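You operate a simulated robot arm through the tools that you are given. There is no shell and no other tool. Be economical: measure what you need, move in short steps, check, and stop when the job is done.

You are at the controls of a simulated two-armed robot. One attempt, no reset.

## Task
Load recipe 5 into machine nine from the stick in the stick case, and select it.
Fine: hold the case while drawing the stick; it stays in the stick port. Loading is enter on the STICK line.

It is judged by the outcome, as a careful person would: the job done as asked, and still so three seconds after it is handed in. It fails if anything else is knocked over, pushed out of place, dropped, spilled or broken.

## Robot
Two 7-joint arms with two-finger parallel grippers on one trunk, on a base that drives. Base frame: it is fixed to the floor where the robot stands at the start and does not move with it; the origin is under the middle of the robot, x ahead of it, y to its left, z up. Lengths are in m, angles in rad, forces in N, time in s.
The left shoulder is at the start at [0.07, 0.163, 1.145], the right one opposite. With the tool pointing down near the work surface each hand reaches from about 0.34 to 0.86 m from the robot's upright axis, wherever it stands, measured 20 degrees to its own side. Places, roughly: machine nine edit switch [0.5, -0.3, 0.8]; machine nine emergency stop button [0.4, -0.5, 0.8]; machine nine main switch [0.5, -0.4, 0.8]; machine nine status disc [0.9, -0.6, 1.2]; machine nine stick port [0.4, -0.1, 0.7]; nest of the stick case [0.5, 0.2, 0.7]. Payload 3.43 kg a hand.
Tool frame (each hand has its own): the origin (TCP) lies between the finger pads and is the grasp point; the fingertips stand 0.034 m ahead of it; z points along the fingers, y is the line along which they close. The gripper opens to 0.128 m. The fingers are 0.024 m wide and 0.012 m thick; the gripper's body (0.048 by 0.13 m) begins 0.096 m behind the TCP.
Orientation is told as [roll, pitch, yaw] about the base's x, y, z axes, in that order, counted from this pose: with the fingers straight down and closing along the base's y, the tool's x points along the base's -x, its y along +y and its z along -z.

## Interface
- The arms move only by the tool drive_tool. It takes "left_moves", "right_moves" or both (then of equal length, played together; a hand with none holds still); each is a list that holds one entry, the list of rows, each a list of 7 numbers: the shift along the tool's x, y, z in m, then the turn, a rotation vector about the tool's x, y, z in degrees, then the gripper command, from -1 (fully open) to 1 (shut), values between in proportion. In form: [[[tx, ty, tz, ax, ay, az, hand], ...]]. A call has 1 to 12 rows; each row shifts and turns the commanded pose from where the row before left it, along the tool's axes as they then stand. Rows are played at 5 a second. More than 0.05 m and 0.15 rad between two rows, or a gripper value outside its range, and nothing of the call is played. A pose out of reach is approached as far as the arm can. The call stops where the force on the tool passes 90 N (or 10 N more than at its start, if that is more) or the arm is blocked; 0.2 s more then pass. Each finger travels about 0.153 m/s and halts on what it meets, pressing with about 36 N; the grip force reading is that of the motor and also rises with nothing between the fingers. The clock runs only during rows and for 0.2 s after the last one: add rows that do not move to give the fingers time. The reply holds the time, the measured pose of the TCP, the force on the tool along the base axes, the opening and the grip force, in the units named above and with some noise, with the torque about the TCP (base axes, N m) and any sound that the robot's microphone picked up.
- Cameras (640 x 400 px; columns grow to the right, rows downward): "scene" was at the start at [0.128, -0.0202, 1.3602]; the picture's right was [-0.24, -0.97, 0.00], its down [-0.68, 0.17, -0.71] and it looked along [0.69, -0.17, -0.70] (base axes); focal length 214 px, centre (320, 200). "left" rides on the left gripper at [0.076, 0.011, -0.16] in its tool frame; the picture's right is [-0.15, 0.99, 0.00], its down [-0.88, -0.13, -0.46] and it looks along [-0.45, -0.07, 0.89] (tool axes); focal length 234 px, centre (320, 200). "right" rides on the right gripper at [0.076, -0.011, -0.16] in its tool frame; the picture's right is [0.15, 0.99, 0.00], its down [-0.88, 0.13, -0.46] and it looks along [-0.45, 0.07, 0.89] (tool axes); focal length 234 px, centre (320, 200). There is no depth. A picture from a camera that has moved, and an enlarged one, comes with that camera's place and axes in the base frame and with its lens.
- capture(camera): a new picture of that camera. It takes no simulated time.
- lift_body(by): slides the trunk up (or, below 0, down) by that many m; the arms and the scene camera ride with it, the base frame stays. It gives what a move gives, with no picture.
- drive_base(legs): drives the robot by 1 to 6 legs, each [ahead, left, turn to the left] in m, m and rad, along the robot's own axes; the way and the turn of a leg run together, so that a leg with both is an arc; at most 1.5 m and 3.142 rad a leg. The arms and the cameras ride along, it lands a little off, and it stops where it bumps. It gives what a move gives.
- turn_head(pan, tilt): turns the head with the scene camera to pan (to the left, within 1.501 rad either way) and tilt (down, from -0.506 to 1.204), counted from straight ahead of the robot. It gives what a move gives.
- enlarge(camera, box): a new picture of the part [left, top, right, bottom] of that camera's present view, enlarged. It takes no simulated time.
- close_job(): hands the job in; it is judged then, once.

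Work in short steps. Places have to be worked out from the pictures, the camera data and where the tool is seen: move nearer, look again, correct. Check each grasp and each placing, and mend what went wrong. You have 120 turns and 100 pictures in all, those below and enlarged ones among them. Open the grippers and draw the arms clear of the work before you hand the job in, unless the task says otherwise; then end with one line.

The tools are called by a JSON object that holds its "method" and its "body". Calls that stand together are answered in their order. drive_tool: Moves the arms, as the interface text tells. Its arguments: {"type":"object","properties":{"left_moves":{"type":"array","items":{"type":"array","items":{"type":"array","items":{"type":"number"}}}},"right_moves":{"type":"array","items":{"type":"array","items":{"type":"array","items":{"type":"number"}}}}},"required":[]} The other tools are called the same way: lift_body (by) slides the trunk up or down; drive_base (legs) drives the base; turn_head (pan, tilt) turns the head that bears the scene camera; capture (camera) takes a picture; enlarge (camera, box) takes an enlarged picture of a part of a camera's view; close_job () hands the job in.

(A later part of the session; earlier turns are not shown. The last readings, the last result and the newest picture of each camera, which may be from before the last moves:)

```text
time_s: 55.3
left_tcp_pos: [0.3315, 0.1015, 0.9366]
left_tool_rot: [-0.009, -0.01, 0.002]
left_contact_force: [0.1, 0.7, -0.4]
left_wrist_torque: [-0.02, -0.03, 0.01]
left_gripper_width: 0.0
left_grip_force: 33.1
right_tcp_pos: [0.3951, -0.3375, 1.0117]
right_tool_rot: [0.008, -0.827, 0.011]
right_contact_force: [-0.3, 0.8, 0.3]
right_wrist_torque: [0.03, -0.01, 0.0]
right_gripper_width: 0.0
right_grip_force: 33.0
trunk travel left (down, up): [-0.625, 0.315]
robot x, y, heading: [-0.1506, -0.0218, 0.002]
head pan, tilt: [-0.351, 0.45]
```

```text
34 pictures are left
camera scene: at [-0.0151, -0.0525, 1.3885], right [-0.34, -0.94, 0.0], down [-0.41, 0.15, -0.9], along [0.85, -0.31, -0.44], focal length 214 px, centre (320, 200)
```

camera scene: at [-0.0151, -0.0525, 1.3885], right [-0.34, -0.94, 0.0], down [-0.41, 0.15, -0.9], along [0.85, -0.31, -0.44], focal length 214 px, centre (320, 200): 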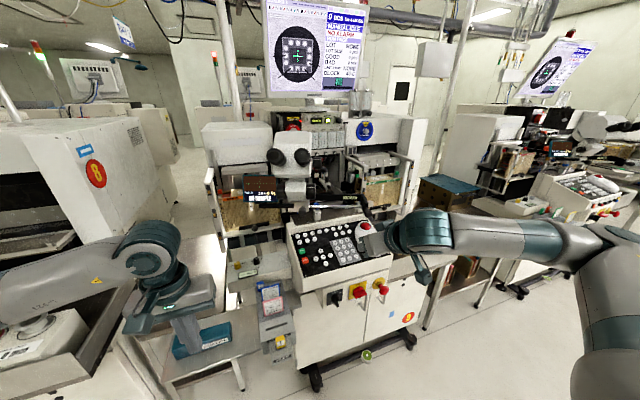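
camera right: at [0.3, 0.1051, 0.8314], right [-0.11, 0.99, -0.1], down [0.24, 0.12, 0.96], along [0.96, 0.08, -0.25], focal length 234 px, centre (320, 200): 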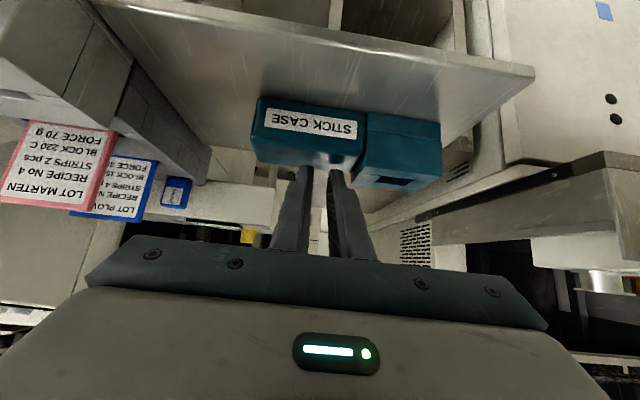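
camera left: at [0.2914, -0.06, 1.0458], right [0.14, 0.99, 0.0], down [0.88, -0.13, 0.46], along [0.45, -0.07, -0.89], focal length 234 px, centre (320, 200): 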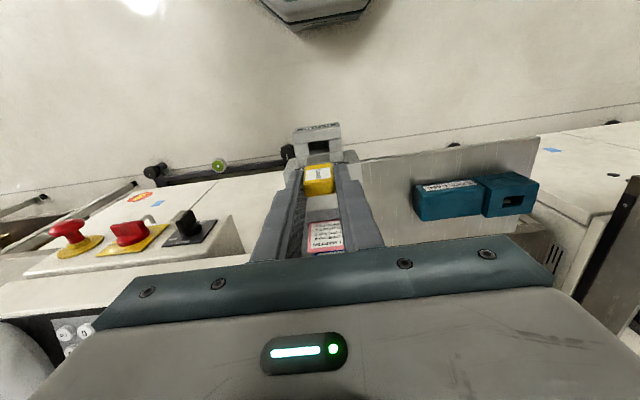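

Next the PAGE key at ≈[0.600, −0.342, 0.914], reached under the knob/rod: pitch the right hand to ~62° and slide in low.

{"method": "drive_tool", "body": {"right_moves": [[[0, 0, 0, 0, -7.5, 0, 1], [0, 0, 0, 0, -7.5, 0, 1], [0, 0, 0, 0, 0, 0, 1]]]}}

```text
time_s: 56.1
left_tcp_pos: [0.3324, 0.1013, 0.9372]
left_tool_rot: [-0.008, -0.01, 0.003]
left_contact_force: [0.2, 0.0, -0.9]
left_wrist_torque: [-0.02, 0.04, 0.0]
left_gripper_width: 0.0001
left_grip_force: 32.6
right_tcp_pos: [0.4274, -0.3469, 1.0116]
right_tool_rot: [0.011, -1.091, 0.005]
right_contact_force: [0.8, -0.1, 0.0]
right_wrist_torque: [-0.01, -0.05, 0.01]
right_gripper_width: 0.0
right_grip_force: 32.7
right hand out of reach, approached as far as the arm can: row 1, 2
trunk travel left (down, up): [-0.625, 0.315]
robot x, y, heading: [-0.1507, -0.0204, 0.001]
head pan, tilt: [-0.351, 0.45]
```

{"method": "drive_tool", "body": {"right_moves": [[[0.0176, 0.005, 0.0236, 0, 0, 0, 1], [-0.0124, 0, 0.0446, 0, 0, 0, 1], [-0.0124, 0, 0.0446, 0, 0, 0, 1], [-0.0124, 0, 0.0446, 0, 0, 0, 1]]]}}

{"method": "enlarge", "body": {"camera": "scene", "box": [280, 180, 400, 260]}}

```text
time_s: 57.1
left_tcp_pos: [0.3331, 0.1014, 0.9357]
left_tool_rot: [-0.008, -0.009, 0.004]
left_contact_force: [-0.2, -0.3, -0.7]
left_wrist_torque: [-0.01, 0.06, -0.04]
left_gripper_width: 0.0
left_grip_force: 32.5
right_tcp_pos: [0.5765, -0.3388, 0.9544]
right_tool_rot: [0.009, -1.088, 0.004]
right_contact_force: [0.4, 0.6, 0.0]
right_wrist_torque: [-0.05, 0.0, -0.03]
right_gripper_width: 0.0001
right_grip_force: 32.7
trunk travel left (down, up): [-0.625, 0.315]
robot x, y, heading: [-0.1515, -0.0234, 0.006]
head pan, tilt: [-0.351, 0.45]
```

```text
5.00 times, centred on (340, 220) of scene
camera zoom: at [-0.0133, -0.0526, 1.3884], right [-0.34, -0.94, 0.0], down [-0.41, 0.15, -0.9], along [0.84, -0.31, -0.44], focal length 1072 px, centre (220, 100)
```

zoom: 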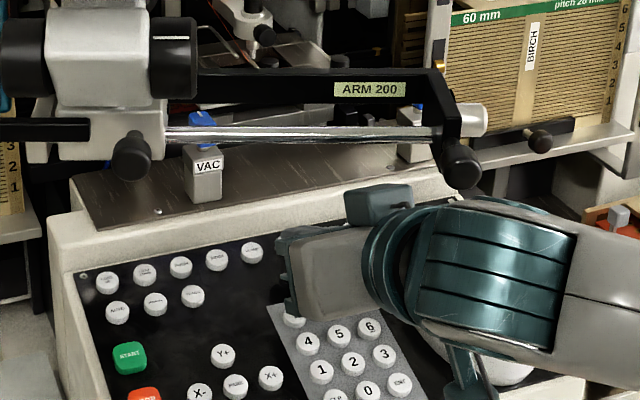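

{"method": "enlarge", "body": {"camera": "right", "box": [220, 60, 420, 185]}}

```text
3.20 times, centred on (320, 122) of right
camera zoom: at [0.4019, -0.3526, 0.961], right [-0.08, 0.99, -0.12], down [0.0, 0.13, 0.99], along [1.0, 0.08, -0.01], focal length 749 px, centre (320, 448)
```

zoom: 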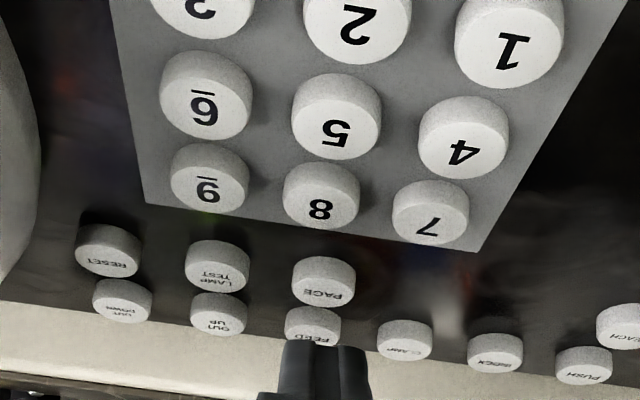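

The wrist view confirms the tip is right above PAGE. Press down vertically and release.

{"method": "drive_tool", "body": {"right_moves": [[[0.0053, -0.002, 0.0028, 0, 0, 0, 1], [0.0053, -0.001, 0.0028, 0, 0, 0, 1], [0.0053, 0, 0.0028, 0, 0, 0, 1]]]}}

```text
time_s: 57.9
left_tcp_pos: [0.332, 0.102, 0.9372]
left_tool_rot: [-0.007, -0.012, 0.004]
left_contact_force: [0.0, -0.2, -0.1]
left_wrist_torque: [0.03, 0.0, 0.02]
left_gripper_width: 0.0
left_grip_force: 32.9
right_tcp_pos: [0.5758, -0.3416, 0.9403]
right_tool_rot: [0.013, -1.093, 0.005]
right_contact_force: [0.1, 0.4, 7.2]
right_wrist_torque: [0.0, -0.15, 0.0]
right_gripper_width: 0.0
right_grip_force: 33.3
trunk travel left (down, up): [-0.625, 0.315]
robot x, y, heading: [-0.155, -0.0212, 0.0]
head pan, tilt: [-0.351, 0.45]
heard: click
```

Click heard. Release and look at the monitor.

{"method": "drive_tool", "body": {"right_moves": [[[-0.0053, 0, -0.0028, 0, 0, 0, 1], [-0.0053, 0, -0.0028, 0, 0, 0, 1], [-0.0053, 0, -0.0028, 0, 0, 0, 1]]]}}

{"method": "enlarge", "body": {"camera": "scene", "box": [260, 0, 375, 95]}}

```text
time_s: 58.7
left_tcp_pos: [0.3321, 0.1009, 0.938]
left_tool_rot: [-0.008, -0.011, 0.003]
left_contact_force: [1.1, -0.2, -0.4]
left_wrist_torque: [0.01, 0.0, 0.01]
left_gripper_width: 0.0001
left_grip_force: 33.1
right_tcp_pos: [0.577, -0.3419, 0.954]
right_tool_rot: [0.013, -1.088, 0.003]
right_contact_force: [0.7, 0.8, 0.5]
right_wrist_torque: [0.04, 0.0, -0.02]
right_gripper_width: 0.0
right_grip_force: 33.5
trunk travel left (down, up): [-0.625, 0.315]
robot x, y, heading: [-0.1516, -0.0221, -0.001]
head pan, tilt: [-0.351, 0.45]
```

```text
4.21 times, centred on (318, 48) of scene
camera zoom: at [-0.015, -0.0529, 1.3885], right [-0.34, -0.94, 0.0], down [-0.41, 0.15, -0.9], along [0.85, -0.31, -0.44], focal length 903 px, centre (330, 842)
```

zoom: 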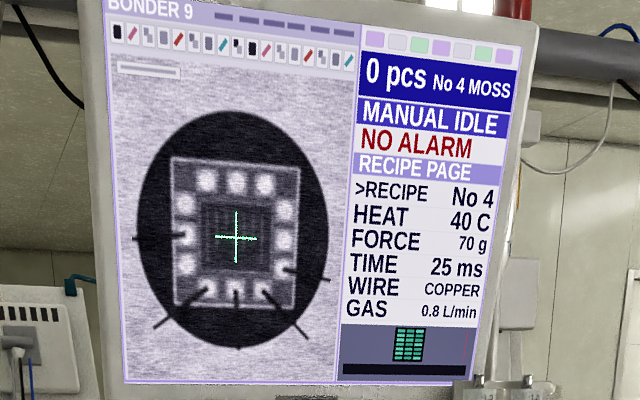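

Recipe page. The STICK line is not here; press PAGE once more to see the next page.

{"method": "drive_tool", "body": {"right_moves": [[[0.0053, 0, 0.0028, 0, 0, 0, 1], [0.0053, 0, 0.0028, 0, 0, 0, 1], [0.0053, 0, 0.0028, 0, 0, 0, 1], [-0.0053, 0, -0.0028, 0, 0, 0, 1], [-0.0053, 0, -0.0028, 0, 0, 0, 1], [-0.0053, 0, -0.0028, 0, 0, 0, 1]]]}}

{"method": "enlarge", "body": {"camera": "scene", "box": [310, 10, 375, 95]}}

```text
time_s: 60.1
left_tcp_pos: [0.3319, 0.1011, 0.9371]
left_tool_rot: [-0.009, -0.01, 0.003]
left_contact_force: [0.3, -1.2, 0.0]
left_wrist_torque: [0.0, -0.01, 0.02]
left_gripper_width: 0.0001
left_grip_force: 32.6
right_tcp_pos: [0.5752, -0.3424, 0.9538]
right_tool_rot: [0.013, -1.09, 0.004]
right_contact_force: [-0.6, 0.0, 0.3]
right_wrist_torque: [-0.03, 0.03, -0.02]
right_gripper_width: 0.0001
right_grip_force: 33.0
trunk travel left (down, up): [-0.625, 0.315]
robot x, y, heading: [-0.1488, -0.0217, 0.002]
head pan, tilt: [-0.351, 0.45]
heard: click
```

```text
4.71 times, centred on (342, 52) of scene
camera zoom: at [-0.015, -0.0529, 1.3885], right [-0.34, -0.94, 0.0], down [-0.41, 0.15, -0.9], along [0.85, -0.31, -0.44], focal length 1009 px, centre (214, 894)
```

zoom: 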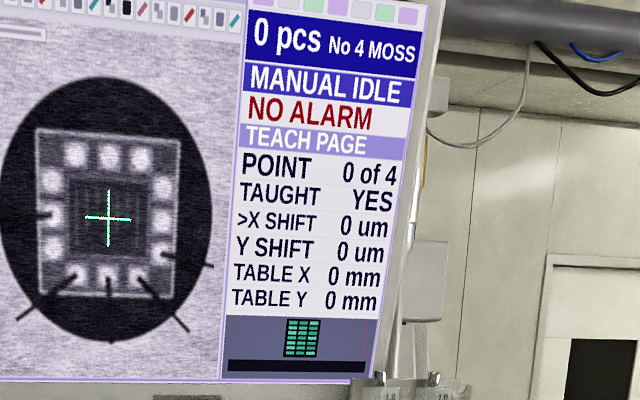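

Teach page. Press PAGE again.

{"method": "drive_tool", "body": {"right_moves": [[[0.0053, 0, 0.0028, 0, 0, 0, 1], [0.0053, 0, 0.0028, 0, 0, 0, 1], [0.0053, 0, 0.0028, 0, 0, 0, 1], [-0.0053, 0, -0.0028, 0, 0, 0, 1], [-0.0053, 0, -0.0028, 0, 0, 0, 1], [-0.0053, 0, -0.0028, 0, 0, 0, 1]]]}}

{"method": "enlarge", "body": {"camera": "scene", "box": [310, 10, 375, 95]}}

```text
time_s: 61.5
left_tcp_pos: [0.333, 0.1011, 0.9374]
left_tool_rot: [-0.009, -0.009, 0.003]
left_contact_force: [-0.6, -0.1, 0.2]
left_wrist_torque: [0.0, -0.02, 0.01]
left_gripper_width: 0.0
left_grip_force: 33.1
right_tcp_pos: [0.5756, -0.3427, 0.9561]
right_tool_rot: [0.014, -1.09, 0.002]
right_contact_force: [0.0, 1.4, -1.2]
right_wrist_torque: [0.0, 0.0, -0.01]
right_gripper_width: 0.0
right_grip_force: 33.4
trunk travel left (down, up): [-0.625, 0.315]
robot x, y, heading: [-0.1489, -0.0216, -0.005]
head pan, tilt: [-0.351, 0.45]
heard: click
```

```text
4.71 times, centred on (342, 52) of scene
camera zoom: at [-0.015, -0.0529, 1.3885], right [-0.34, -0.94, 0.0], down [-0.41, 0.15, -0.9], along [0.85, -0.31, -0.44], focal length 1009 px, centre (214, 894)
```

zoom: 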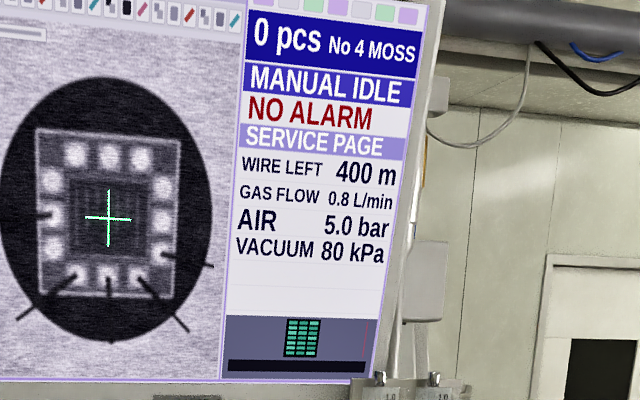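

Service page. Once more.

{"method": "drive_tool", "body": {"right_moves": [[[0.0053, 0, 0.0028, 0, 0, 0, 1], [0.0053, 0, 0.0028, 0, 0, 0, 1], [0.0053, 0, 0.0028, 0, 0, 0, 1], [-0.0053, 0, -0.0028, 0, 0, 0, 1], [-0.0053, 0, -0.0028, 0, 0, 0, 1], [-0.0053, 0, -0.0028, 0, 0, 0, 1]]]}}

{"method": "enlarge", "body": {"camera": "scene", "box": [310, 10, 375, 95]}}

```text
time_s: 62.9
left_tcp_pos: [0.3319, 0.1016, 0.9372]
left_tool_rot: [-0.01, -0.011, 0.002]
left_contact_force: [0.0, 1.3, -0.1]
left_wrist_torque: [-0.01, 0.01, -0.02]
left_gripper_width: 0.0002
left_grip_force: 33.3
right_tcp_pos: [0.5749, -0.3423, 0.9539]
right_tool_rot: [0.014, -1.089, 0.004]
right_contact_force: [0.2, 0.9, 0.3]
right_wrist_torque: [0.03, -0.01, 0.01]
right_gripper_width: 0.0
right_grip_force: 32.9
trunk travel left (down, up): [-0.625, 0.315]
robot x, y, heading: [-0.1517, -0.0218, 0.002]
head pan, tilt: [-0.351, 0.45]
heard: click
```

```text
4.71 times, centred on (342, 52) of scene
camera zoom: at [-0.015, -0.0529, 1.3886], right [-0.34, -0.94, 0.0], down [-0.41, 0.15, -0.9], along [0.85, -0.31, -0.44], focal length 1009 px, centre (214, 894)
```

zoom: 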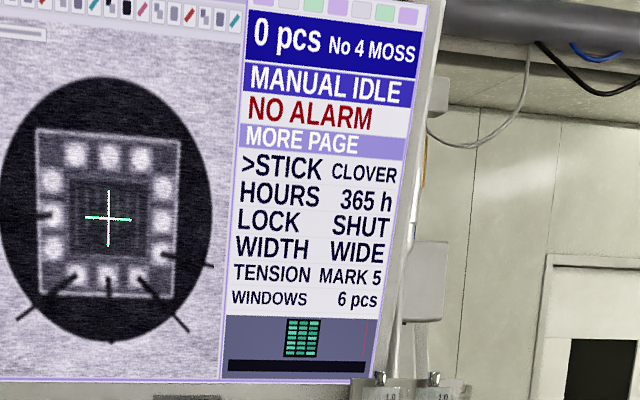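

The MORE page shows ">STICK CLOVER" with LOCK SHUT, so the edit switch must be opened. Retract the right hand and bring it, horizontal, in front of the edit switch (≈[0.45, −0.283, 0.755]).

{"method": "drive_tool", "body": {"right_moves": [[[0.0124, 0, -0.0446, 0, 0, 0, 1], [0.0124, 0, -0.0446, 0, 0, 0, 1], [0.0124, 0, -0.0446, 0, 0, 0, 1], [0.0235, 0, -0.044, 0, 0, 0, 1], [0.0235, 0, -0.044, 0, 0, 0, 0.6], [0.033, 0.0147, 0.0176, 0, 0, 0, 0.6], [0.033, 0.0147, 0.0176, 0, 0, 0, 0.6], [0.033, 0.0147, 0.0176, 0, 0, 0, 0.6], [0.033, 0.0147, 0.0176, 0, 0, 0, 0.6]]]}}

{"method": "drive_tool", "body": {"right_moves": [[[0, 0, 0, 0, -8.5, 0, 0.6], [0, 0, 0, 0, -8.5, 0, 0.6], [0, 0, 0, 0, -8.5, 0, 0.6], [0, 0, 0, 0, 0, 0, 0.6]]]}}

```text
time_s: 64.9
left_tcp_pos: [0.3343, 0.101, 0.937]
left_tool_rot: [-0.009, -0.01, 0.003]
left_contact_force: [-0.2, -0.5, 0.2]
left_wrist_torque: [0.0, -0.01, -0.02]
left_gripper_width: 0.0
left_grip_force: 33.5
right_tcp_pos: [0.4107, -0.3444, 0.8925]
right_tool_rot: [0.012, -1.087, 0.004]
right_contact_force: [0.7, 0.6, -0.1]
right_wrist_torque: [0.01, 0.01, -0.02]
right_gripper_width: 0.0255
right_grip_force: 0.0
right hand out of reach, approached as far as the arm can: row 4, 5, 8, 9
trunk travel left (down, up): [-0.625, 0.315]
robot x, y, heading: [-0.1518, -0.0196, 0.002]
head pan, tilt: [-0.351, 0.45]
```

```text
time_s: 65.9
left_tcp_pos: [0.3322, 0.1016, 0.937]
left_tool_rot: [-0.009, -0.011, 0.003]
left_contact_force: [0.4, 0.0, -0.1]
left_wrist_torque: [-0.01, 0.01, 0.05]
left_gripper_width: 0.0001
left_grip_force: 33.2
right_tcp_pos: [0.408, -0.3756, 0.9025]
right_tool_rot: [0.28, -1.532, -0.253]
right_contact_force: [0.0, 0.7, -0.9]
right_wrist_torque: [0.02, 0.01, 0.02]
right_gripper_width: 0.0255
right_grip_force: 0.1
right hand out of reach, approached as far as the arm can: row 1, 2, 3
trunk travel left (down, up): [-0.625, 0.315]
robot x, y, heading: [-0.1462, -0.0167, 0.007]
head pan, tilt: [-0.351, 0.45]
```

Too folded. Back the base up 0.2 m and lower the trunk 0.2 m so the right arm can work horizontally at switch height.

{"method": "drive_base", "body": {"legs": [[-0.2, 0, 0]]}}

{"method": "lift_body", "body": {"by": -0.2}}

{"method": "enlarge", "body": {"camera": "right", "box": [160, 50, 480, 250]}}

```text
time_s: 67.5
left_tcp_pos: [0.1322, 0.1008, 0.9377]
left_tool_rot: [-0.01, -0.012, 0.002]
left_contact_force: [0.1, -0.2, -0.5]
left_wrist_torque: [0.02, 0.0, -0.02]
left_gripper_width: 0.0
left_grip_force: 33.1
right_tcp_pos: [0.2063, -0.3776, 0.904]
right_tool_rot: [0.274, -1.531, -0.251]
right_contact_force: [-0.2, -0.2, -0.2]
right_wrist_torque: [-0.05, 0.01, -0.02]
right_gripper_width: 0.0254
right_grip_force: 0.0
trunk travel left (down, up): [-0.625, 0.315]
robot x, y, heading: [-0.3498, -0.0226, 0.001]
head pan, tilt: [-0.351, 0.45]
```

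```text
time_s: 69.7
left_tcp_pos: [0.1324, 0.1002, 0.7372]
left_tool_rot: [-0.009, -0.01, 0.002]
left_contact_force: [-0.5, -0.2, -1.1]
left_wrist_torque: [0.01, -0.02, 0.0]
left_gripper_width: 0.0001
left_grip_force: 33.2
right_tcp_pos: [0.2076, -0.3763, 0.7029]
right_tool_rot: [0.27, -1.532, -0.246]
right_contact_force: [-0.5, 0.2, 0.1]
right_wrist_torque: [0.0, 0.01, 0.02]
right_gripper_width: 0.0256
right_grip_force: 0.0
trunk travel left (down, up): [-0.425, 0.515]
robot x, y, heading: [-0.3462, -0.019, 0.006]
head pan, tilt: [-0.351, 0.45]
```

```text
2.00 times, centred on (320, 150) of right
camera zoom: at [0.0457, -0.3909, 0.633], right [-0.03, 0.99, -0.14], down [-0.42, 0.11, 0.9], along [0.9, 0.08, 0.42], focal length 468 px, centre (320, 300)
```

zoom: 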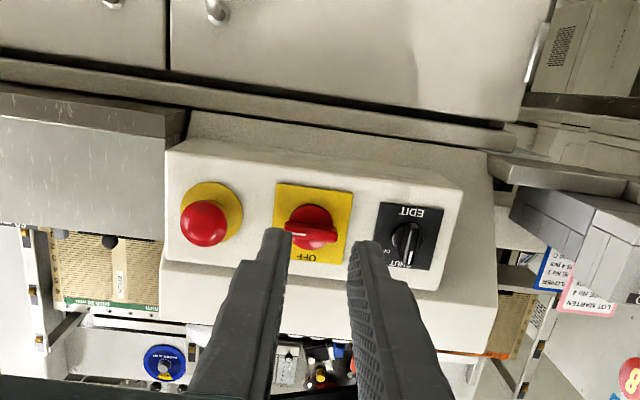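

Clear view: handle vertical at SHUT, OPEN to the right. Move the right hand in line with the switch (y −0.285, z 0.752), 6 cm short.

{"method": "drive_tool", "body": {"right_moves": [[[-0.0125, 0.0228, 0.035, 0, 0, 0, 0.22], [-0.0125, 0.0228, 0.035, 0, 0, 0, 0.22], [-0.0125, 0.0228, 0.035, 0, 0, 0, 0.22], [-0.0125, 0.0228, 0.035, 0, 0, 0, 0.22], [0, 0, 0, 0, 0, 0, 0.22]]]}}

{"method": "enlarge", "body": {"camera": "right", "box": [220, 90, 420, 215]}}

```text
time_s: 70.9
left_tcp_pos: [0.1317, 0.1014, 0.7386]
left_tool_rot: [-0.008, -0.011, 0.001]
left_contact_force: [0.3, -0.2, 0.6]
left_wrist_torque: [0.01, 0.0, -0.02]
left_gripper_width: 0.0001
left_grip_force: 33.2
right_tcp_pos: [0.3372, -0.3652, 0.7654]
right_tool_rot: [0.394, -1.525, -0.349]
right_contact_force: [-0.1, 0.3, 0.3]
right_wrist_torque: [0.0, -0.02, 0.03]
right_gripper_width: 0.0495
right_grip_force: 0.0
right hand out of reach, approached as far as the arm can: row 1, 2, 3, 4
trunk travel left (down, up): [-0.425, 0.515]
robot x, y, heading: [-0.3527, -0.016, -0.002]
head pan, tilt: [-0.351, 0.45]
```

```text
3.20 times, centred on (320, 152) of right
camera zoom: at [0.1765, -0.3828, 0.6972], right [-0.05, 0.99, -0.13], down [-0.42, 0.1, 0.9], along [0.9, 0.1, 0.41], focal length 749 px, centre (320, 352)
```

zoom: 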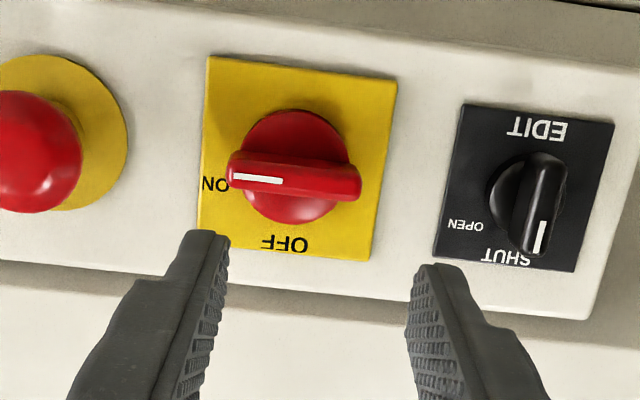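

The arm limits sideways motion; shift the base left 0.08 m instead (tips are still 5 cm short of the switches).

{"method": "drive_base", "body": {"legs": [[0, 0.08, 0]]}}

{"method": "enlarge", "body": {"camera": "right", "box": [220, 90, 420, 215]}}

```text
time_s: 72.0
left_tcp_pos: [0.133, 0.1814, 0.7367]
left_tool_rot: [-0.01, -0.01, 0.001]
left_contact_force: [-0.1, 0.1, 0.6]
left_wrist_torque: [-0.04, 0.01, -0.01]
left_gripper_width: 0.0001
left_grip_force: 32.9
right_tcp_pos: [0.3378, -0.2835, 0.7667]
right_tool_rot: [0.371, -1.528, -0.327]
right_contact_force: [-0.7, -0.1, 0.4]
right_wrist_torque: [-0.02, 0.04, -0.06]
right_gripper_width: 0.0497
right_grip_force: 0.1
trunk travel left (down, up): [-0.425, 0.515]
robot x, y, heading: [-0.3471, 0.0608, -0.003]
head pan, tilt: [-0.351, 0.45]
```

```text
3.20 times, centred on (320, 152) of right
camera zoom: at [0.1762, -0.3023, 0.6975], right [-0.05, 0.99, -0.13], down [-0.42, 0.1, 0.9], along [0.9, 0.1, 0.41], focal length 749 px, centre (320, 352)
```

zoom: 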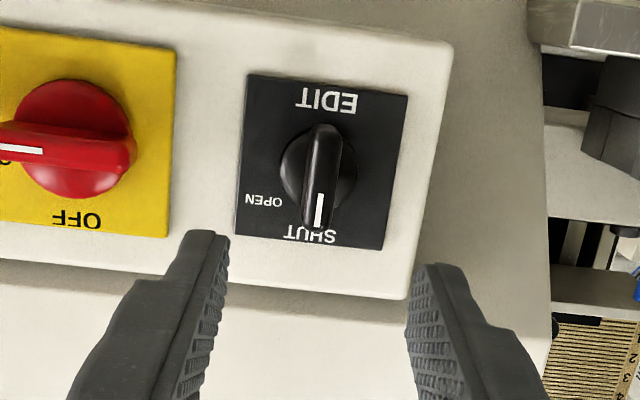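

Handle centre is ~1.3 cm below the finger axis. Lower and advance around the handle.

{"method": "drive_tool", "body": {"right_moves": [[[0.013, 0.001, 0, 0, 0, 0, 0.22], [0, 0, 0.025, 0, 0, 0, 0.22], [0, 0, 0.025, 0, 0, 0, 0.22], [0, 0, 0.02, 0, 0, 0, 0.22], [0, 0, 0, 0, 0, 0, 0.22]]]}}

{"method": "enlarge", "body": {"camera": "right", "box": [240, 110, 400, 210]}}

```text
time_s: 73.2
left_tcp_pos: [0.1325, 0.1814, 0.737]
left_tool_rot: [-0.008, -0.01, 0.002]
left_contact_force: [0.1, -0.2, 0.3]
left_wrist_torque: [0.02, 0.04, 0.01]
left_gripper_width: 0.0
left_grip_force: 33.4
right_tcp_pos: [0.3697, -0.2837, 0.7527]
right_tool_rot: [0.446, -1.524, -0.393]
right_contact_force: [-0.3, -1.0, 0.2]
right_wrist_torque: [0.01, 0.01, 0.04]
right_gripper_width: 0.0499
right_grip_force: 0.1
right hand out of reach, approached as far as the arm can: row 3, 4
trunk travel left (down, up): [-0.425, 0.515]
robot x, y, heading: [-0.3533, 0.0615, -0.006]
head pan, tilt: [-0.351, 0.45]
```

```text
4.00 times, centred on (320, 160) of right
camera zoom: at [0.209, -0.3031, 0.6832], right [-0.06, 0.99, -0.13], down [-0.42, 0.09, 0.9], along [0.9, 0.11, 0.41], focal length 937 px, centre (320, 360)
```

zoom: 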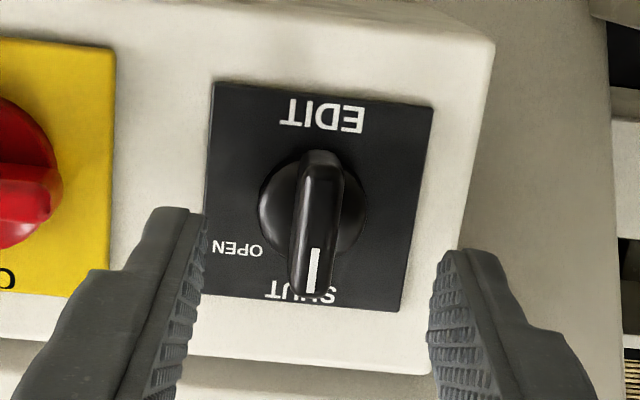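

Advance with the base by 0.04 m.

{"method": "drive_base", "body": {"legs": [[0.04, 0, 0]]}}

{"method": "enlarge", "body": {"camera": "right", "box": [240, 110, 400, 210]}}

```text
time_s: 74.0
left_tcp_pos: [0.1735, 0.1806, 0.7369]
left_tool_rot: [-0.01, -0.009, 0.002]
left_contact_force: [0.1, 0.0, -0.3]
left_wrist_torque: [-0.01, 0.04, 0.01]
left_gripper_width: 0.0001
left_grip_force: 32.7
right_tcp_pos: [0.4114, -0.2849, 0.7512]
right_tool_rot: [0.437, -1.524, -0.382]
right_contact_force: [0.8, 0.1, 0.2]
right_wrist_torque: [0.0, -0.03, 0.02]
right_gripper_width: 0.0499
right_grip_force: 0.0
trunk travel left (down, up): [-0.425, 0.515]
robot x, y, heading: [-0.3114, 0.0636, 0.001]
head pan, tilt: [-0.351, 0.45]
```

```text
4.00 times, centred on (320, 160) of right
camera zoom: at [0.2498, -0.3032, 0.6822], right [-0.06, 0.99, -0.13], down [-0.42, 0.09, 0.9], along [0.9, 0.11, 0.41], focal length 937 px, centre (320, 360)
```

zoom: 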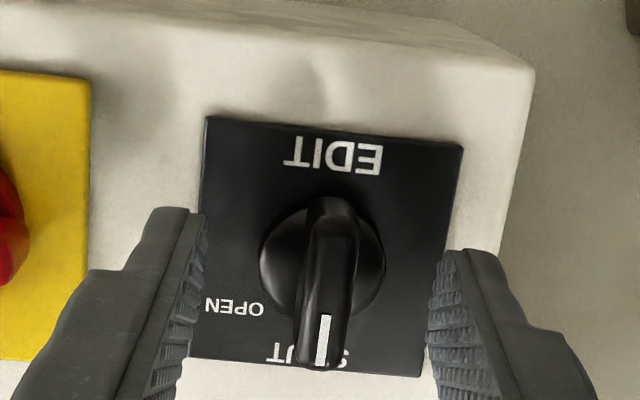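

Fingers straddle the handle, centred. Close on it.

{"method": "drive_tool", "body": {"right_moves": [[[0, 0.001, 0, 0, 0, 0, 0.5], [0, 0, 0, 0, 0, 0, 1], [0, 0, 0, 0, 0, 0, 1]]]}}

{"method": "drive_tool", "body": {"right_moves": [[[0, 0, 0, 0, 0, 8, 1], [0, 0, 0, 0, 0, 8, 1], [0, 0, 0, 0, 0, 8, 1]]]}}

```text
time_s: 74.8
left_tcp_pos: [0.1731, 0.1822, 0.7377]
left_tool_rot: [-0.009, -0.011, 0.002]
left_contact_force: [0.2, -0.1, 0.9]
left_wrist_torque: [0.0, -0.01, 0.02]
left_gripper_width: 0.0001
left_grip_force: 32.9
right_tcp_pos: [0.4092, -0.2834, 0.7527]
right_tool_rot: [0.453, -1.524, -0.395]
right_contact_force: [-4.8, 5.4, -1.4]
right_wrist_torque: [0.01, -0.44, -0.27]
right_gripper_width: 0.0113
right_grip_force: 44.9
trunk travel left (down, up): [-0.425, 0.515]
robot x, y, heading: [-0.3069, 0.0591, -0.001]
head pan, tilt: [-0.351, 0.45]
```

```text
time_s: 75.7
left_tcp_pos: [0.1715, 0.1812, 0.7365]
left_tool_rot: [-0.01, -0.01, 0.001]
left_contact_force: [0.1, -0.8, -0.1]
left_wrist_torque: [0.01, 0.02, -0.01]
left_gripper_width: 0.0001
left_grip_force: 32.9
right_tcp_pos: [0.41, -0.2821, 0.7527]
right_tool_rot: [1.473, -1.126, -1.426]
right_contact_force: [-3.7, 8.7, -1.6]
right_wrist_torque: [0.01, -0.87, -0.64]
right_gripper_width: 0.0111
right_grip_force: 44.4
trunk travel left (down, up): [-0.425, 0.515]
robot x, y, heading: [-0.3088, 0.0591, 0.003]
head pan, tilt: [-0.351, 0.45]
```

Gripped (11 mm) and turning easily. Continue to 90°.

{"method": "drive_tool", "body": {"right_moves": [[[0, 0, 0, 0, 0, 8, 1], [0, 0, 0, 0, 0, 8, 1], [0, 0, 0, 0, 0, 8, 1], [0, 0, 0, 0, 0, 8, 1]]]}}

{"method": "drive_tool", "body": {"right_moves": [[[0, 0, 0, 0, 0, 8, 1], [0, 0, 0, 0, 0, 8, 1], [0, 0, 0, 0, 0, 8, 1], [0, 0, 0, 0, 0, 8, 1]]]}}

{"method": "enlarge", "body": {"camera": "right", "box": [240, 110, 400, 210]}}

{"method": "turn_head", "body": {"pan": -0.35, "tilt": 0.25}}

{"method": "capture", "body": {"camera": "scene"}}

```text
time_s: 76.7
left_tcp_pos: [0.1722, 0.1824, 0.7371]
left_tool_rot: [-0.01, -0.013, 0.001]
left_contact_force: [-0.5, -0.2, -0.2]
left_wrist_torque: [-0.03, -0.02, 0.02]
left_gripper_width: 0.0
left_grip_force: 33.0
right_tcp_pos: [0.4092, -0.2809, 0.7535]
right_tool_rot: [1.522, -0.57, -1.486]
right_contact_force: [-3.6, 14.6, 1.3]
right_wrist_torque: [-0.01, -0.25, 0.43]
right_gripper_width: 0.0108
right_grip_force: 44.9
trunk travel left (down, up): [-0.425, 0.515]
robot x, y, heading: [-0.3106, 0.0625, -0.001]
head pan, tilt: [-0.351, 0.45]
```

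```text
time_s: 77.7
left_tcp_pos: [0.1726, 0.1818, 0.7377]
left_tool_rot: [-0.011, -0.012, 0.002]
left_contact_force: [1.4, -0.3, 0.0]
left_wrist_torque: [-0.05, -0.03, 0.04]
left_gripper_width: 0.0001
left_grip_force: 32.7
right_tcp_pos: [0.4103, -0.2823, 0.7545]
right_tool_rot: [1.531, -0.016, -1.515]
right_contact_force: [1.3, 16.3, 6.6]
right_wrist_torque: [-1.33, -0.72, 0.32]
right_gripper_width: 0.0144
right_grip_force: 44.6
trunk travel left (down, up): [-0.425, 0.515]
robot x, y, heading: [-0.3107, 0.0546, -0.001]
head pan, tilt: [-0.351, 0.45]
```

```text
4.00 times, centred on (320, 160) of right
camera zoom: at [0.2468, -0.2155, 0.748], right [0.03, 0.16, 0.99], down [-0.4, -0.9, 0.16], along [0.92, -0.4, 0.04], focal length 937 px, centre (320, 360)
```

zoom: 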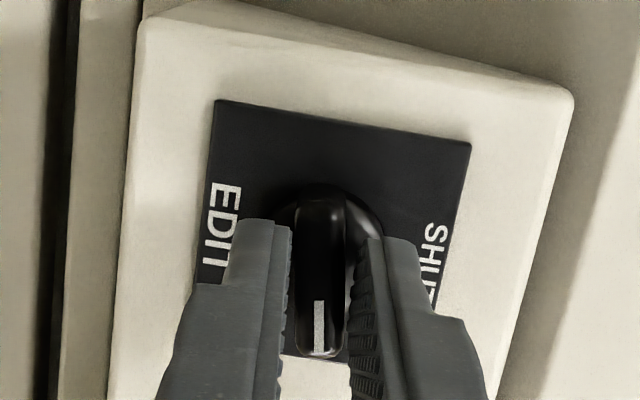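

```text
time_s: 78.4
left_tcp_pos: [0.173, 0.1816, 0.7374]
left_tool_rot: [-0.01, -0.014, 0.0]
left_contact_force: [-1.0, 0.8, 0.0]
left_wrist_torque: [0.0, -0.01, -0.01]
left_gripper_width: 0.0
left_grip_force: 32.6
right_tcp_pos: [0.4111, -0.282, 0.7539]
right_tool_rot: [1.532, -0.017, -1.515]
right_contact_force: [5.7, 13.9, 8.5]
right_wrist_torque: [-1.05, -0.79, 0.2]
right_gripper_width: 0.0146
right_grip_force: 45.5
trunk travel left (down, up): [-0.425, 0.515]
robot x, y, heading: [-0.3093, 0.0613, 0.0]
head pan, tilt: [-0.351, 0.25]
```

```text
21 pictures are left
camera scene: at [-0.1736, 0.0284, 1.2074], right [-0.34, -0.94, 0.0], down [-0.23, 0.08, -0.97], along [0.91, -0.33, -0.25], focal length 214 px, centre (320, 200)
```

scene: 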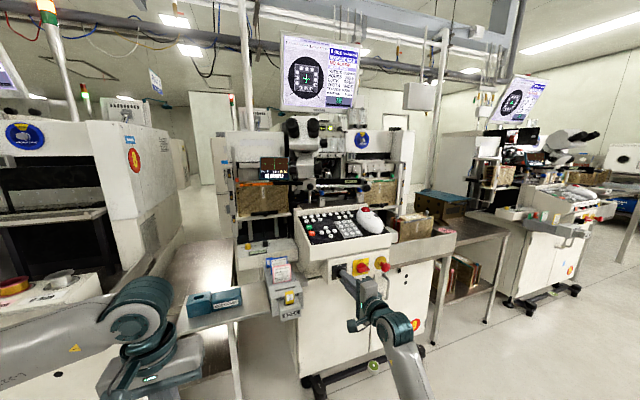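

Handle now points to OPEN. Check LOCK on the monitor.

{"method": "enlarge", "body": {"camera": "scene", "box": [318, 38, 366, 108]}}

```text
5.71 times, centred on (342, 73) of scene
camera zoom: at [-0.1736, 0.0284, 1.2074], right [-0.34, -0.94, 0.0], down [-0.23, 0.08, -0.97], along [0.91, -0.33, -0.25], focal length 1226 px, centre (194, 926)
```

zoom: 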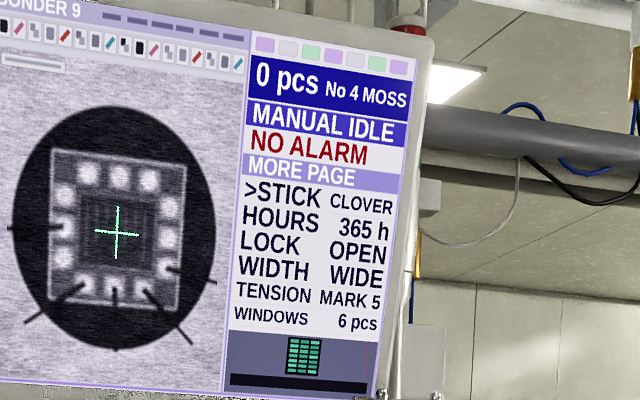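

LOCK OPEN. Release the handle and back straight off, then tip the fingers 30° down.

{"method": "drive_tool", "body": {"right_moves": [[[0, 0, 0, 0, 0, 0, 0.4], [0, 0, 0, 0, 0, 0, 0.3], [0, 0, 0, 0, 0, 0, 0.3], [0, 0, -0.035, 0, 0, 0, 0.3], [0, 0, -0.04, 0, 0, 0, 0.3], [0, 0, -0.02, 7.5, 0, 0, 0.6], [0, 0, 0, 7.5, 0, 0, 1], [0, 0, 0, 7.5, 0, 0, 1], [0, 0, 0, 7.5, 0, 0, 1]]]}}

{"method": "lift_body", "body": {"by": 0.2}}

```text
time_s: 80.4
left_tcp_pos: [0.1735, 0.1803, 0.7368]
left_tool_rot: [-0.01, -0.011, 0.002]
left_contact_force: [0.2, 0.0, 0.5]
left_wrist_torque: [0.02, 0.02, -0.05]
left_gripper_width: 0.0002
left_grip_force: 33.6
right_tcp_pos: [0.3158, -0.288, 0.7556]
right_tool_rot: [1.001, -0.014, -1.516]
right_contact_force: [-0.1, 0.1, 0.0]
right_wrist_torque: [-0.03, -0.02, 0.0]
right_gripper_width: 0.0
right_grip_force: 33.8
trunk travel left (down, up): [-0.425, 0.515]
robot x, y, heading: [-0.3117, 0.0615, 0.003]
head pan, tilt: [-0.351, 0.25]
```

```text
time_s: 82.5
left_tcp_pos: [0.1736, 0.1801, 0.9356]
left_tool_rot: [-0.01, -0.01, 0.002]
left_contact_force: [-0.1, 0.0, 0.0]
left_wrist_torque: [-0.01, -0.03, 0.0]
left_gripper_width: 0.0002
left_grip_force: 33.6
right_tcp_pos: [0.3157, -0.2893, 0.9558]
right_tool_rot: [1.006, -0.014, -1.514]
right_contact_force: [-0.3, 0.5, -1.5]
right_wrist_torque: [0.03, 0.01, 0.01]
right_gripper_width: 0.0
right_grip_force: 32.9
trunk travel left (down, up): [-0.625, 0.315]
robot x, y, heading: [-0.3144, 0.062, -0.002]
head pan, tilt: [-0.351, 0.25]
```

Move over the ENT key (≈[0.487, −0.366, 0.892]).

{"method": "drive_tool", "body": {"right_moves": [[[-0.043, 0, 0, 0, 0, 0, 1], [-0.043, 0, 0, 0, 0, 0, 1], [0, 0.0149, 0.0333, 0, 0, 0, 1], [0, 0.0149, 0.0333, 0, 0, 0, 1], [0, 0.0149, 0.0333, 0, 0, 0, 1], [0, 0.0149, 0.0333, 0, 0, 0, 1], [0, 0, 0, 0, 0, 0, 1]]]}}

{"method": "enlarge", "body": {"camera": "right", "box": [220, 60, 420, 200]}}

```text
time_s: 84.2
left_tcp_pos: [0.1715, 0.1802, 0.9371]
left_tool_rot: [-0.01, -0.014, 0.0]
left_contact_force: [-0.1, -0.7, 0.4]
left_wrist_torque: [-0.01, -0.01, 0.01]
left_gripper_width: 0.0
left_grip_force: 33.5
right_tcp_pos: [0.4632, -0.3693, 0.9362]
right_tool_rot: [1.006, -0.014, -1.514]
right_contact_force: [0.9, -0.6, -0.1]
right_wrist_torque: [0.03, -0.03, -0.01]
right_gripper_width: 0.0
right_grip_force: 32.8
trunk travel left (down, up): [-0.625, 0.315]
robot x, y, heading: [-0.3075, 0.0623, -0.002]
head pan, tilt: [-0.351, 0.25]
```

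```text
2.86 times, centred on (320, 130) of right
camera zoom: at [0.3197, -0.3004, 1.0113], right [0.52, 0.19, 0.83], down [-0.27, -0.89, 0.37], along [0.81, -0.41, -0.41], focal length 669 px, centre (320, 400)
```

zoom: 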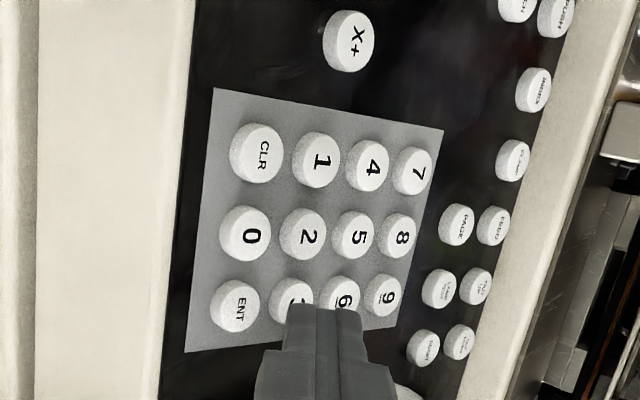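

Aligned above ENT. Press straight down and release.

{"method": "drive_tool", "body": {"right_moves": [[[0, -0.0059, 0.0038, 0, 0, 0, 1], [0, -0.0059, 0.0038, 0, 0, 0, 1], [0, -0.0059, 0.0038, 0, 0, 0, 1]]]}}

```text
time_s: 85.0
left_tcp_pos: [0.1729, 0.1804, 0.9366]
left_tool_rot: [-0.008, -0.01, 0.004]
left_contact_force: [0.2, 0.6, 0.3]
left_wrist_torque: [0.02, -0.01, 0.01]
left_gripper_width: 0.0
left_grip_force: 33.8
right_tcp_pos: [0.4643, -0.3683, 0.9154]
right_tool_rot: [1.007, -0.014, -1.515]
right_contact_force: [-0.5, 0.8, -0.3]
right_wrist_torque: [0.01, 0.0, 0.01]
right_gripper_width: 0.0
right_grip_force: 32.9
trunk travel left (down, up): [-0.625, 0.315]
robot x, y, heading: [-0.3092, 0.0589, -0.001]
head pan, tilt: [-0.351, 0.25]
```

No contact yet; lower in 3 mm steps.

{"method": "drive_tool", "body": {"right_moves": [[[0, -0.0025, 0.0016, 0, 0, 0, 1]]]}}

{"method": "drive_tool", "body": {"right_moves": [[[0, -0.0025, 0.0016, 0, 0, 0, 1]]]}}

```text
time_s: 85.3
left_tcp_pos: [0.1727, 0.1805, 0.9373]
left_tool_rot: [-0.008, -0.011, 0.001]
left_contact_force: [-0.4, -0.3, 0.7]
left_wrist_torque: [0.02, -0.01, 0.01]
left_gripper_width: 0.0
left_grip_force: 33.0
right_tcp_pos: [0.4636, -0.3687, 0.9109]
right_tool_rot: [1.003, -0.015, -1.515]
right_contact_force: [-1.2, 0.4, -0.3]
right_wrist_torque: [0.0, 0.0, -0.01]
right_gripper_width: 0.0
right_grip_force: 32.3
trunk travel left (down, up): [-0.625, 0.315]
robot x, y, heading: [-0.3099, 0.055, 0.007]
head pan, tilt: [-0.351, 0.25]
```

```text
time_s: 85.8
left_tcp_pos: [0.1728, 0.1806, 0.9361]
left_tool_rot: [-0.008, -0.012, 0.001]
left_contact_force: [-0.7, -0.6, -0.2]
left_wrist_torque: [0.02, 0.01, -0.01]
left_gripper_width: 0.0
left_grip_force: 32.3
right_tcp_pos: [0.4638, -0.3682, 0.9105]
right_tool_rot: [1.005, -0.015, -1.518]
right_contact_force: [0.5, -0.7, 1.5]
right_wrist_torque: [-0.03, -0.02, -0.01]
right_gripper_width: 0.0
right_grip_force: 33.6
trunk travel left (down, up): [-0.625, 0.315]
robot x, y, heading: [-0.307, 0.0581, 0.001]
head pan, tilt: [-0.351, 0.25]
heard: click
```

Click. Release and read the monitor.

{"method": "drive_tool", "body": {"right_moves": [[[0, -0.0017, 0.001, 0, 0, 0, 1], [0, 0.0085, -0.0052, 0, 0, 0, 1], [0, 0.0085, -0.0052, 0, 0, 0, 1]]]}}

{"method": "enlarge", "body": {"camera": "scene", "box": [318, 38, 366, 108]}}

```text
time_s: 86.5
left_tcp_pos: [0.1732, 0.1812, 0.9365]
left_tool_rot: [-0.009, -0.013, 0.001]
left_contact_force: [-0.2, -0.1, -0.2]
left_wrist_torque: [0.01, 0.01, -0.02]
left_gripper_width: 0.0002
left_grip_force: 33.4
right_tcp_pos: [0.4639, -0.3683, 0.9275]
right_tool_rot: [1.002, -0.017, -1.515]
right_contact_force: [0.0, -0.5, -0.1]
right_wrist_torque: [-0.01, 0.01, 0.0]
right_gripper_width: 0.0
right_grip_force: 32.5
trunk travel left (down, up): [-0.625, 0.315]
robot x, y, heading: [-0.3064, 0.0587, -0.0]
head pan, tilt: [-0.351, 0.25]
```

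```text
5.71 times, centred on (342, 73) of scene
camera zoom: at [-0.1732, 0.0264, 1.4072], right [-0.34, -0.94, 0.0], down [-0.23, 0.08, -0.97], along [0.91, -0.33, -0.25], focal length 1226 px, centre (194, 926)
```

zoom: 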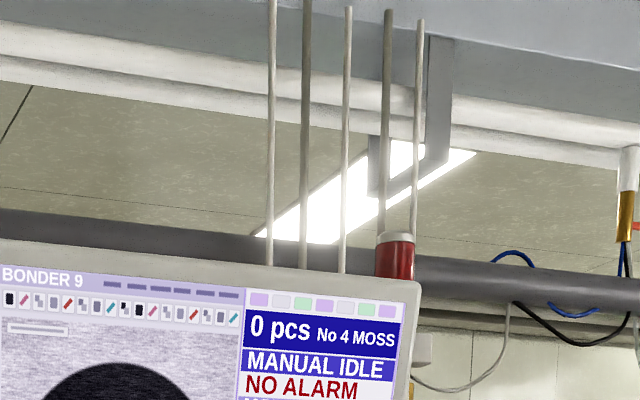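

The camera rose with the trunk; shift the crop down.

{"method": "enlarge", "body": {"camera": "scene", "box": [318, 80, 366, 145]}}

```text
6.15 times, centred on (342, 112) of scene
camera zoom: at [-0.1732, 0.0264, 1.4072], right [-0.34, -0.94, 0.0], down [-0.23, 0.08, -0.97], along [0.91, -0.33, -0.25], focal length 1320 px, centre (185, 738)
```

zoom: 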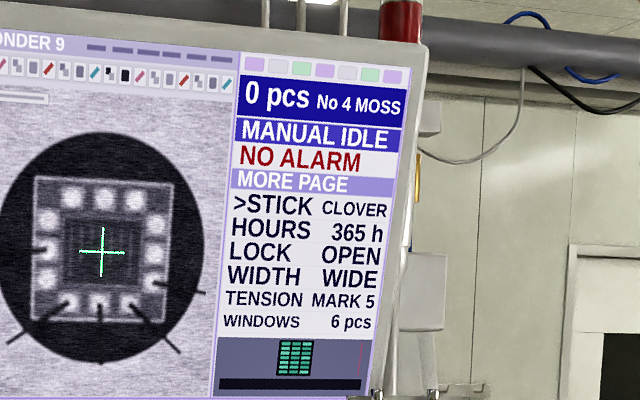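

No visible sign yet besides no alarm; I'll verify on the recipe page. Retract, and roll the hand back to 0° (needed to pass under the knob to PAGE).

{"method": "drive_tool", "body": {"right_moves": [[[0, 0, -0.035, 0, 0, 0, 1], [0, 0, -0.035, 0, 0, 0, 1], [0, 0, -0.03, 0, 0, 0, 1], [0, 0, 0, 0, 0, -8.2, 1], [0, 0, 0, 0, 0, -8.2, 1], [0, 0, 0, 0, 0, -8.2, 1], [0, 0, 0, 0, 0, -8.2, 1], [0, 0, 0, 0, 0, -8.2, 1], [0, 0, 0, 0, 0, -8.2, 1], [0, 0, 0, 0, 0, -8.2, 1], [0, 0, 0, 0, 0, -8.2, 1], [0, 0, 0, 0, 0, -8.2, 1]]]}}

{"method": "drive_tool", "body": {"right_moves": [[[0, 0, 0, 0, 0, -8.2, 1], [0, 0, 0, 0, 0, -6.5, 1], [0, 0, 0, 0, -4, 0, 1], [0, 0, 0, 0, 0, 0, 1]]]}}

```text
time_s: 89.2
left_tcp_pos: [0.1722, 0.1806, 0.9366]
left_tool_rot: [-0.008, -0.011, 0.001]
left_contact_force: [1.0, 1.3, 1.3]
left_wrist_torque: [0.02, -0.03, -0.01]
left_gripper_width: 0.0
left_grip_force: 32.5
right_tcp_pos: [0.3814, -0.3711, 0.9797]
right_tool_rot: [0.39, -0.954, -0.419]
right_contact_force: [-0.2, 0.2, 0.4]
right_wrist_torque: [0.01, -0.01, -0.02]
right_gripper_width: 0.0
right_grip_force: 33.3
trunk travel left (down, up): [-0.625, 0.315]
robot x, y, heading: [-0.3102, 0.0573, 0.002]
head pan, tilt: [-0.351, 0.25]
```

```text
time_s: 90.2
left_tcp_pos: [0.1741, 0.1814, 0.9361]
left_tool_rot: [-0.01, -0.009, 0.002]
left_contact_force: [0.1, 0.6, 0.2]
left_wrist_torque: [-0.03, -0.01, 0.0]
left_gripper_width: 0.0002
left_grip_force: 32.9
right_tcp_pos: [0.3801, -0.3707, 0.9803]
right_tool_rot: [0.015, -1.073, 0.026]
right_contact_force: [0.3, 0.0, 0.3]
right_wrist_torque: [-0.03, -0.01, 0.01]
right_gripper_width: 0.0002
right_grip_force: 33.0
trunk travel left (down, up): [-0.625, 0.315]
robot x, y, heading: [-0.3092, 0.0589, 0.001]
head pan, tilt: [-0.351, 0.25]
```

Go to hover over PAGE along the same corridor as before.

{"method": "drive_tool", "body": {"right_moves": [[[-0.0165, 0.0145, 0.025, 2.2, 0, 0, 1], [-0.0165, 0.0145, 0.025, 0, 0, 0, 1], [-0.0128, 0, 0.0446, 0, 0, 0, 1], [-0.0128, 0, 0.0446, 0, 0, 0, 1], [-0.0128, 0, 0.0446, 0, 0, 0, 1], [0, 0, 0, 0, 0, 0, 1]]]}}

```text
time_s: 91.5
left_tcp_pos: [0.1724, 0.1793, 0.9376]
left_tool_rot: [-0.01, -0.013, 0.001]
left_contact_force: [-0.2, -0.4, 0.1]
left_wrist_torque: [0.0, 0.01, 0.01]
left_gripper_width: 0.0
left_grip_force: 32.8
right_tcp_pos: [0.5748, -0.3422, 0.9549]
right_tool_rot: [-0.023, -1.073, 0.028]
right_contact_force: [0.0, 0.3, 0.4]
right_wrist_torque: [-0.03, 0.0, -0.03]
right_gripper_width: 0.0
right_grip_force: 33.6
trunk travel left (down, up): [-0.625, 0.315]
robot x, y, heading: [-0.313, 0.0604, -0.004]
head pan, tilt: [-0.351, 0.25]
```

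Exactly as before. Two presses of PAGE (MORE → RUN → RECIPE).

{"method": "drive_tool", "body": {"right_moves": [[[0.0053, 0, 0.0028, 0, 0, 0, 1], [0.0053, 0, 0.0028, 0, 0, 0, 1], [0.0053, 0, 0.0028, 0, 0, 0, 1], [-0.0053, 0, -0.0028, 0, 0, 0, 1], [-0.0053, 0, -0.0028, 0, 0, 0, 1], [-0.0053, 0, -0.0028, 0, 0, 0, 1]]]}}

{"method": "drive_tool", "body": {"right_moves": [[[0.0053, 0, 0.0028, 0, 0, 0, 1], [0.0053, 0, 0.0028, 0, 0, 0, 1], [0.0053, 0, 0.0028, 0, 0, 0, 1], [-0.0053, 0, -0.0028, 0, 0, 0, 1], [-0.0053, 0, -0.0028, 0, 0, 0, 1], [-0.0053, 0, -0.0028, 0, 0, 0, 1]]]}}

{"method": "enlarge", "body": {"camera": "scene", "box": [318, 80, 366, 145]}}

```text
time_s: 93.0
left_tcp_pos: [0.1738, 0.1811, 0.9376]
left_tool_rot: [-0.008, -0.01, 0.0]
left_contact_force: [0.1, -0.1, -1.2]
left_wrist_torque: [-0.01, 0.01, -0.01]
left_gripper_width: 0.0001
left_grip_force: 32.9
right_tcp_pos: [0.574, -0.3406, 0.9555]
right_tool_rot: [-0.022, -1.073, 0.025]
right_contact_force: [0.0, -0.8, -0.8]
right_wrist_torque: [0.0, -0.01, 0.02]
right_gripper_width: 0.0001
right_grip_force: 33.0
trunk travel left (down, up): [-0.625, 0.315]
robot x, y, heading: [-0.3122, 0.0587, -0.001]
head pan, tilt: [-0.351, 0.25]
heard: click
```

```text
time_s: 94.3
left_tcp_pos: [0.1727, 0.1798, 0.9372]
left_tool_rot: [-0.008, -0.011, 0.003]
left_contact_force: [1.5, 0.6, 0.8]
left_wrist_torque: [0.01, -0.01, 0.0]
left_gripper_width: 0.0
left_grip_force: 33.3
right_tcp_pos: [0.5756, -0.3395, 0.9556]
right_tool_rot: [-0.021, -1.074, 0.026]
right_contact_force: [-0.2, 0.7, -0.8]
right_wrist_torque: [0.01, 0.03, 0.0]
right_gripper_width: 0.0002
right_grip_force: 33.3
trunk travel left (down, up): [-0.625, 0.315]
robot x, y, heading: [-0.3065, 0.0578, 0.003]
head pan, tilt: [-0.351, 0.25]
heard: click
```

```text
6.15 times, centred on (342, 112) of scene
camera zoom: at [-0.173, 0.0263, 1.4072], right [-0.34, -0.94, 0.0], down [-0.23, 0.09, -0.97], along [0.91, -0.33, -0.25], focal length 1320 px, centre (185, 738)
```

zoom: 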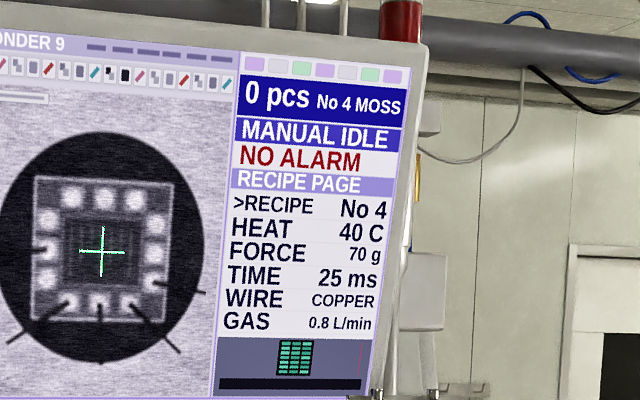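

Cursor on RECIPE. Now move over key 5 (≈[0.536, −0.345, 0.899]) and verify.

{"method": "drive_tool", "body": {"right_moves": [[[0.0216, -0.0025, -0.0245, 0, 0, 0, 1], [0.0216, -0.0025, -0.0245, 0, 0, 0, 1], [0, 0, 0, 0, 0, 0, 1]]]}}

{"method": "enlarge", "body": {"camera": "right", "box": [220, 60, 420, 185]}}

```text
time_s: 95.2
left_tcp_pos: [0.1738, 0.1806, 0.9369]
left_tool_rot: [-0.009, -0.01, 0.003]
left_contact_force: [0.6, 0.0, 0.3]
left_wrist_torque: [-0.01, 0.03, -0.06]
left_gripper_width: 0.0
left_grip_force: 32.7
right_tcp_pos: [0.5121, -0.3461, 0.9405]
right_tool_rot: [-0.023, -1.071, 0.028]
right_contact_force: [-0.4, 0.2, 0.1]
right_wrist_torque: [-0.01, -0.01, -0.01]
right_gripper_width: 0.0
right_grip_force: 33.2
trunk travel left (down, up): [-0.625, 0.315]
robot x, y, heading: [-0.3084, 0.0556, 0.001]
head pan, tilt: [-0.351, 0.25]
```

```text
3.20 times, centred on (320, 122) of right
camera zoom: at [0.3365, -0.3582, 0.9503], right [-0.08, 0.99, -0.14], down [0.02, 0.14, 0.99], along [1.0, 0.07, -0.03], focal length 749 px, centre (320, 448)
```

zoom: 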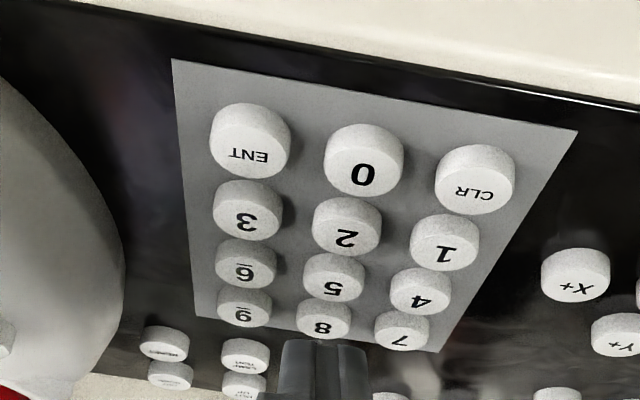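

Over 5 (3 mm to the side). Correct and press.

{"method": "drive_tool", "body": {"right_moves": [[[0.0053, 0.0025, 0.0028, 0, 0, 0, 1], [0.0053, 0, 0.0028, 0, 0, 0, 1], [0.0053, 0, 0.0028, 0, 0, 0, 1]]]}}

```text
time_s: 96.0
left_tcp_pos: [0.1724, 0.1807, 0.9363]
left_tool_rot: [-0.008, -0.011, 0.002]
left_contact_force: [0.3, 0.4, -0.1]
left_wrist_torque: [0.02, 0.0, -0.01]
left_gripper_width: 0.0002
left_grip_force: 32.8
right_tcp_pos: [0.5109, -0.3427, 0.9244]
right_tool_rot: [-0.022, -1.076, 0.026]
right_contact_force: [-0.3, -0.4, 1.7]
right_wrist_torque: [0.01, -0.01, -0.02]
right_gripper_width: 0.0
right_grip_force: 33.1
trunk travel left (down, up): [-0.625, 0.315]
robot x, y, heading: [-0.3059, 0.0604, -0.001]
head pan, tilt: [-0.351, 0.25]
heard: click
```

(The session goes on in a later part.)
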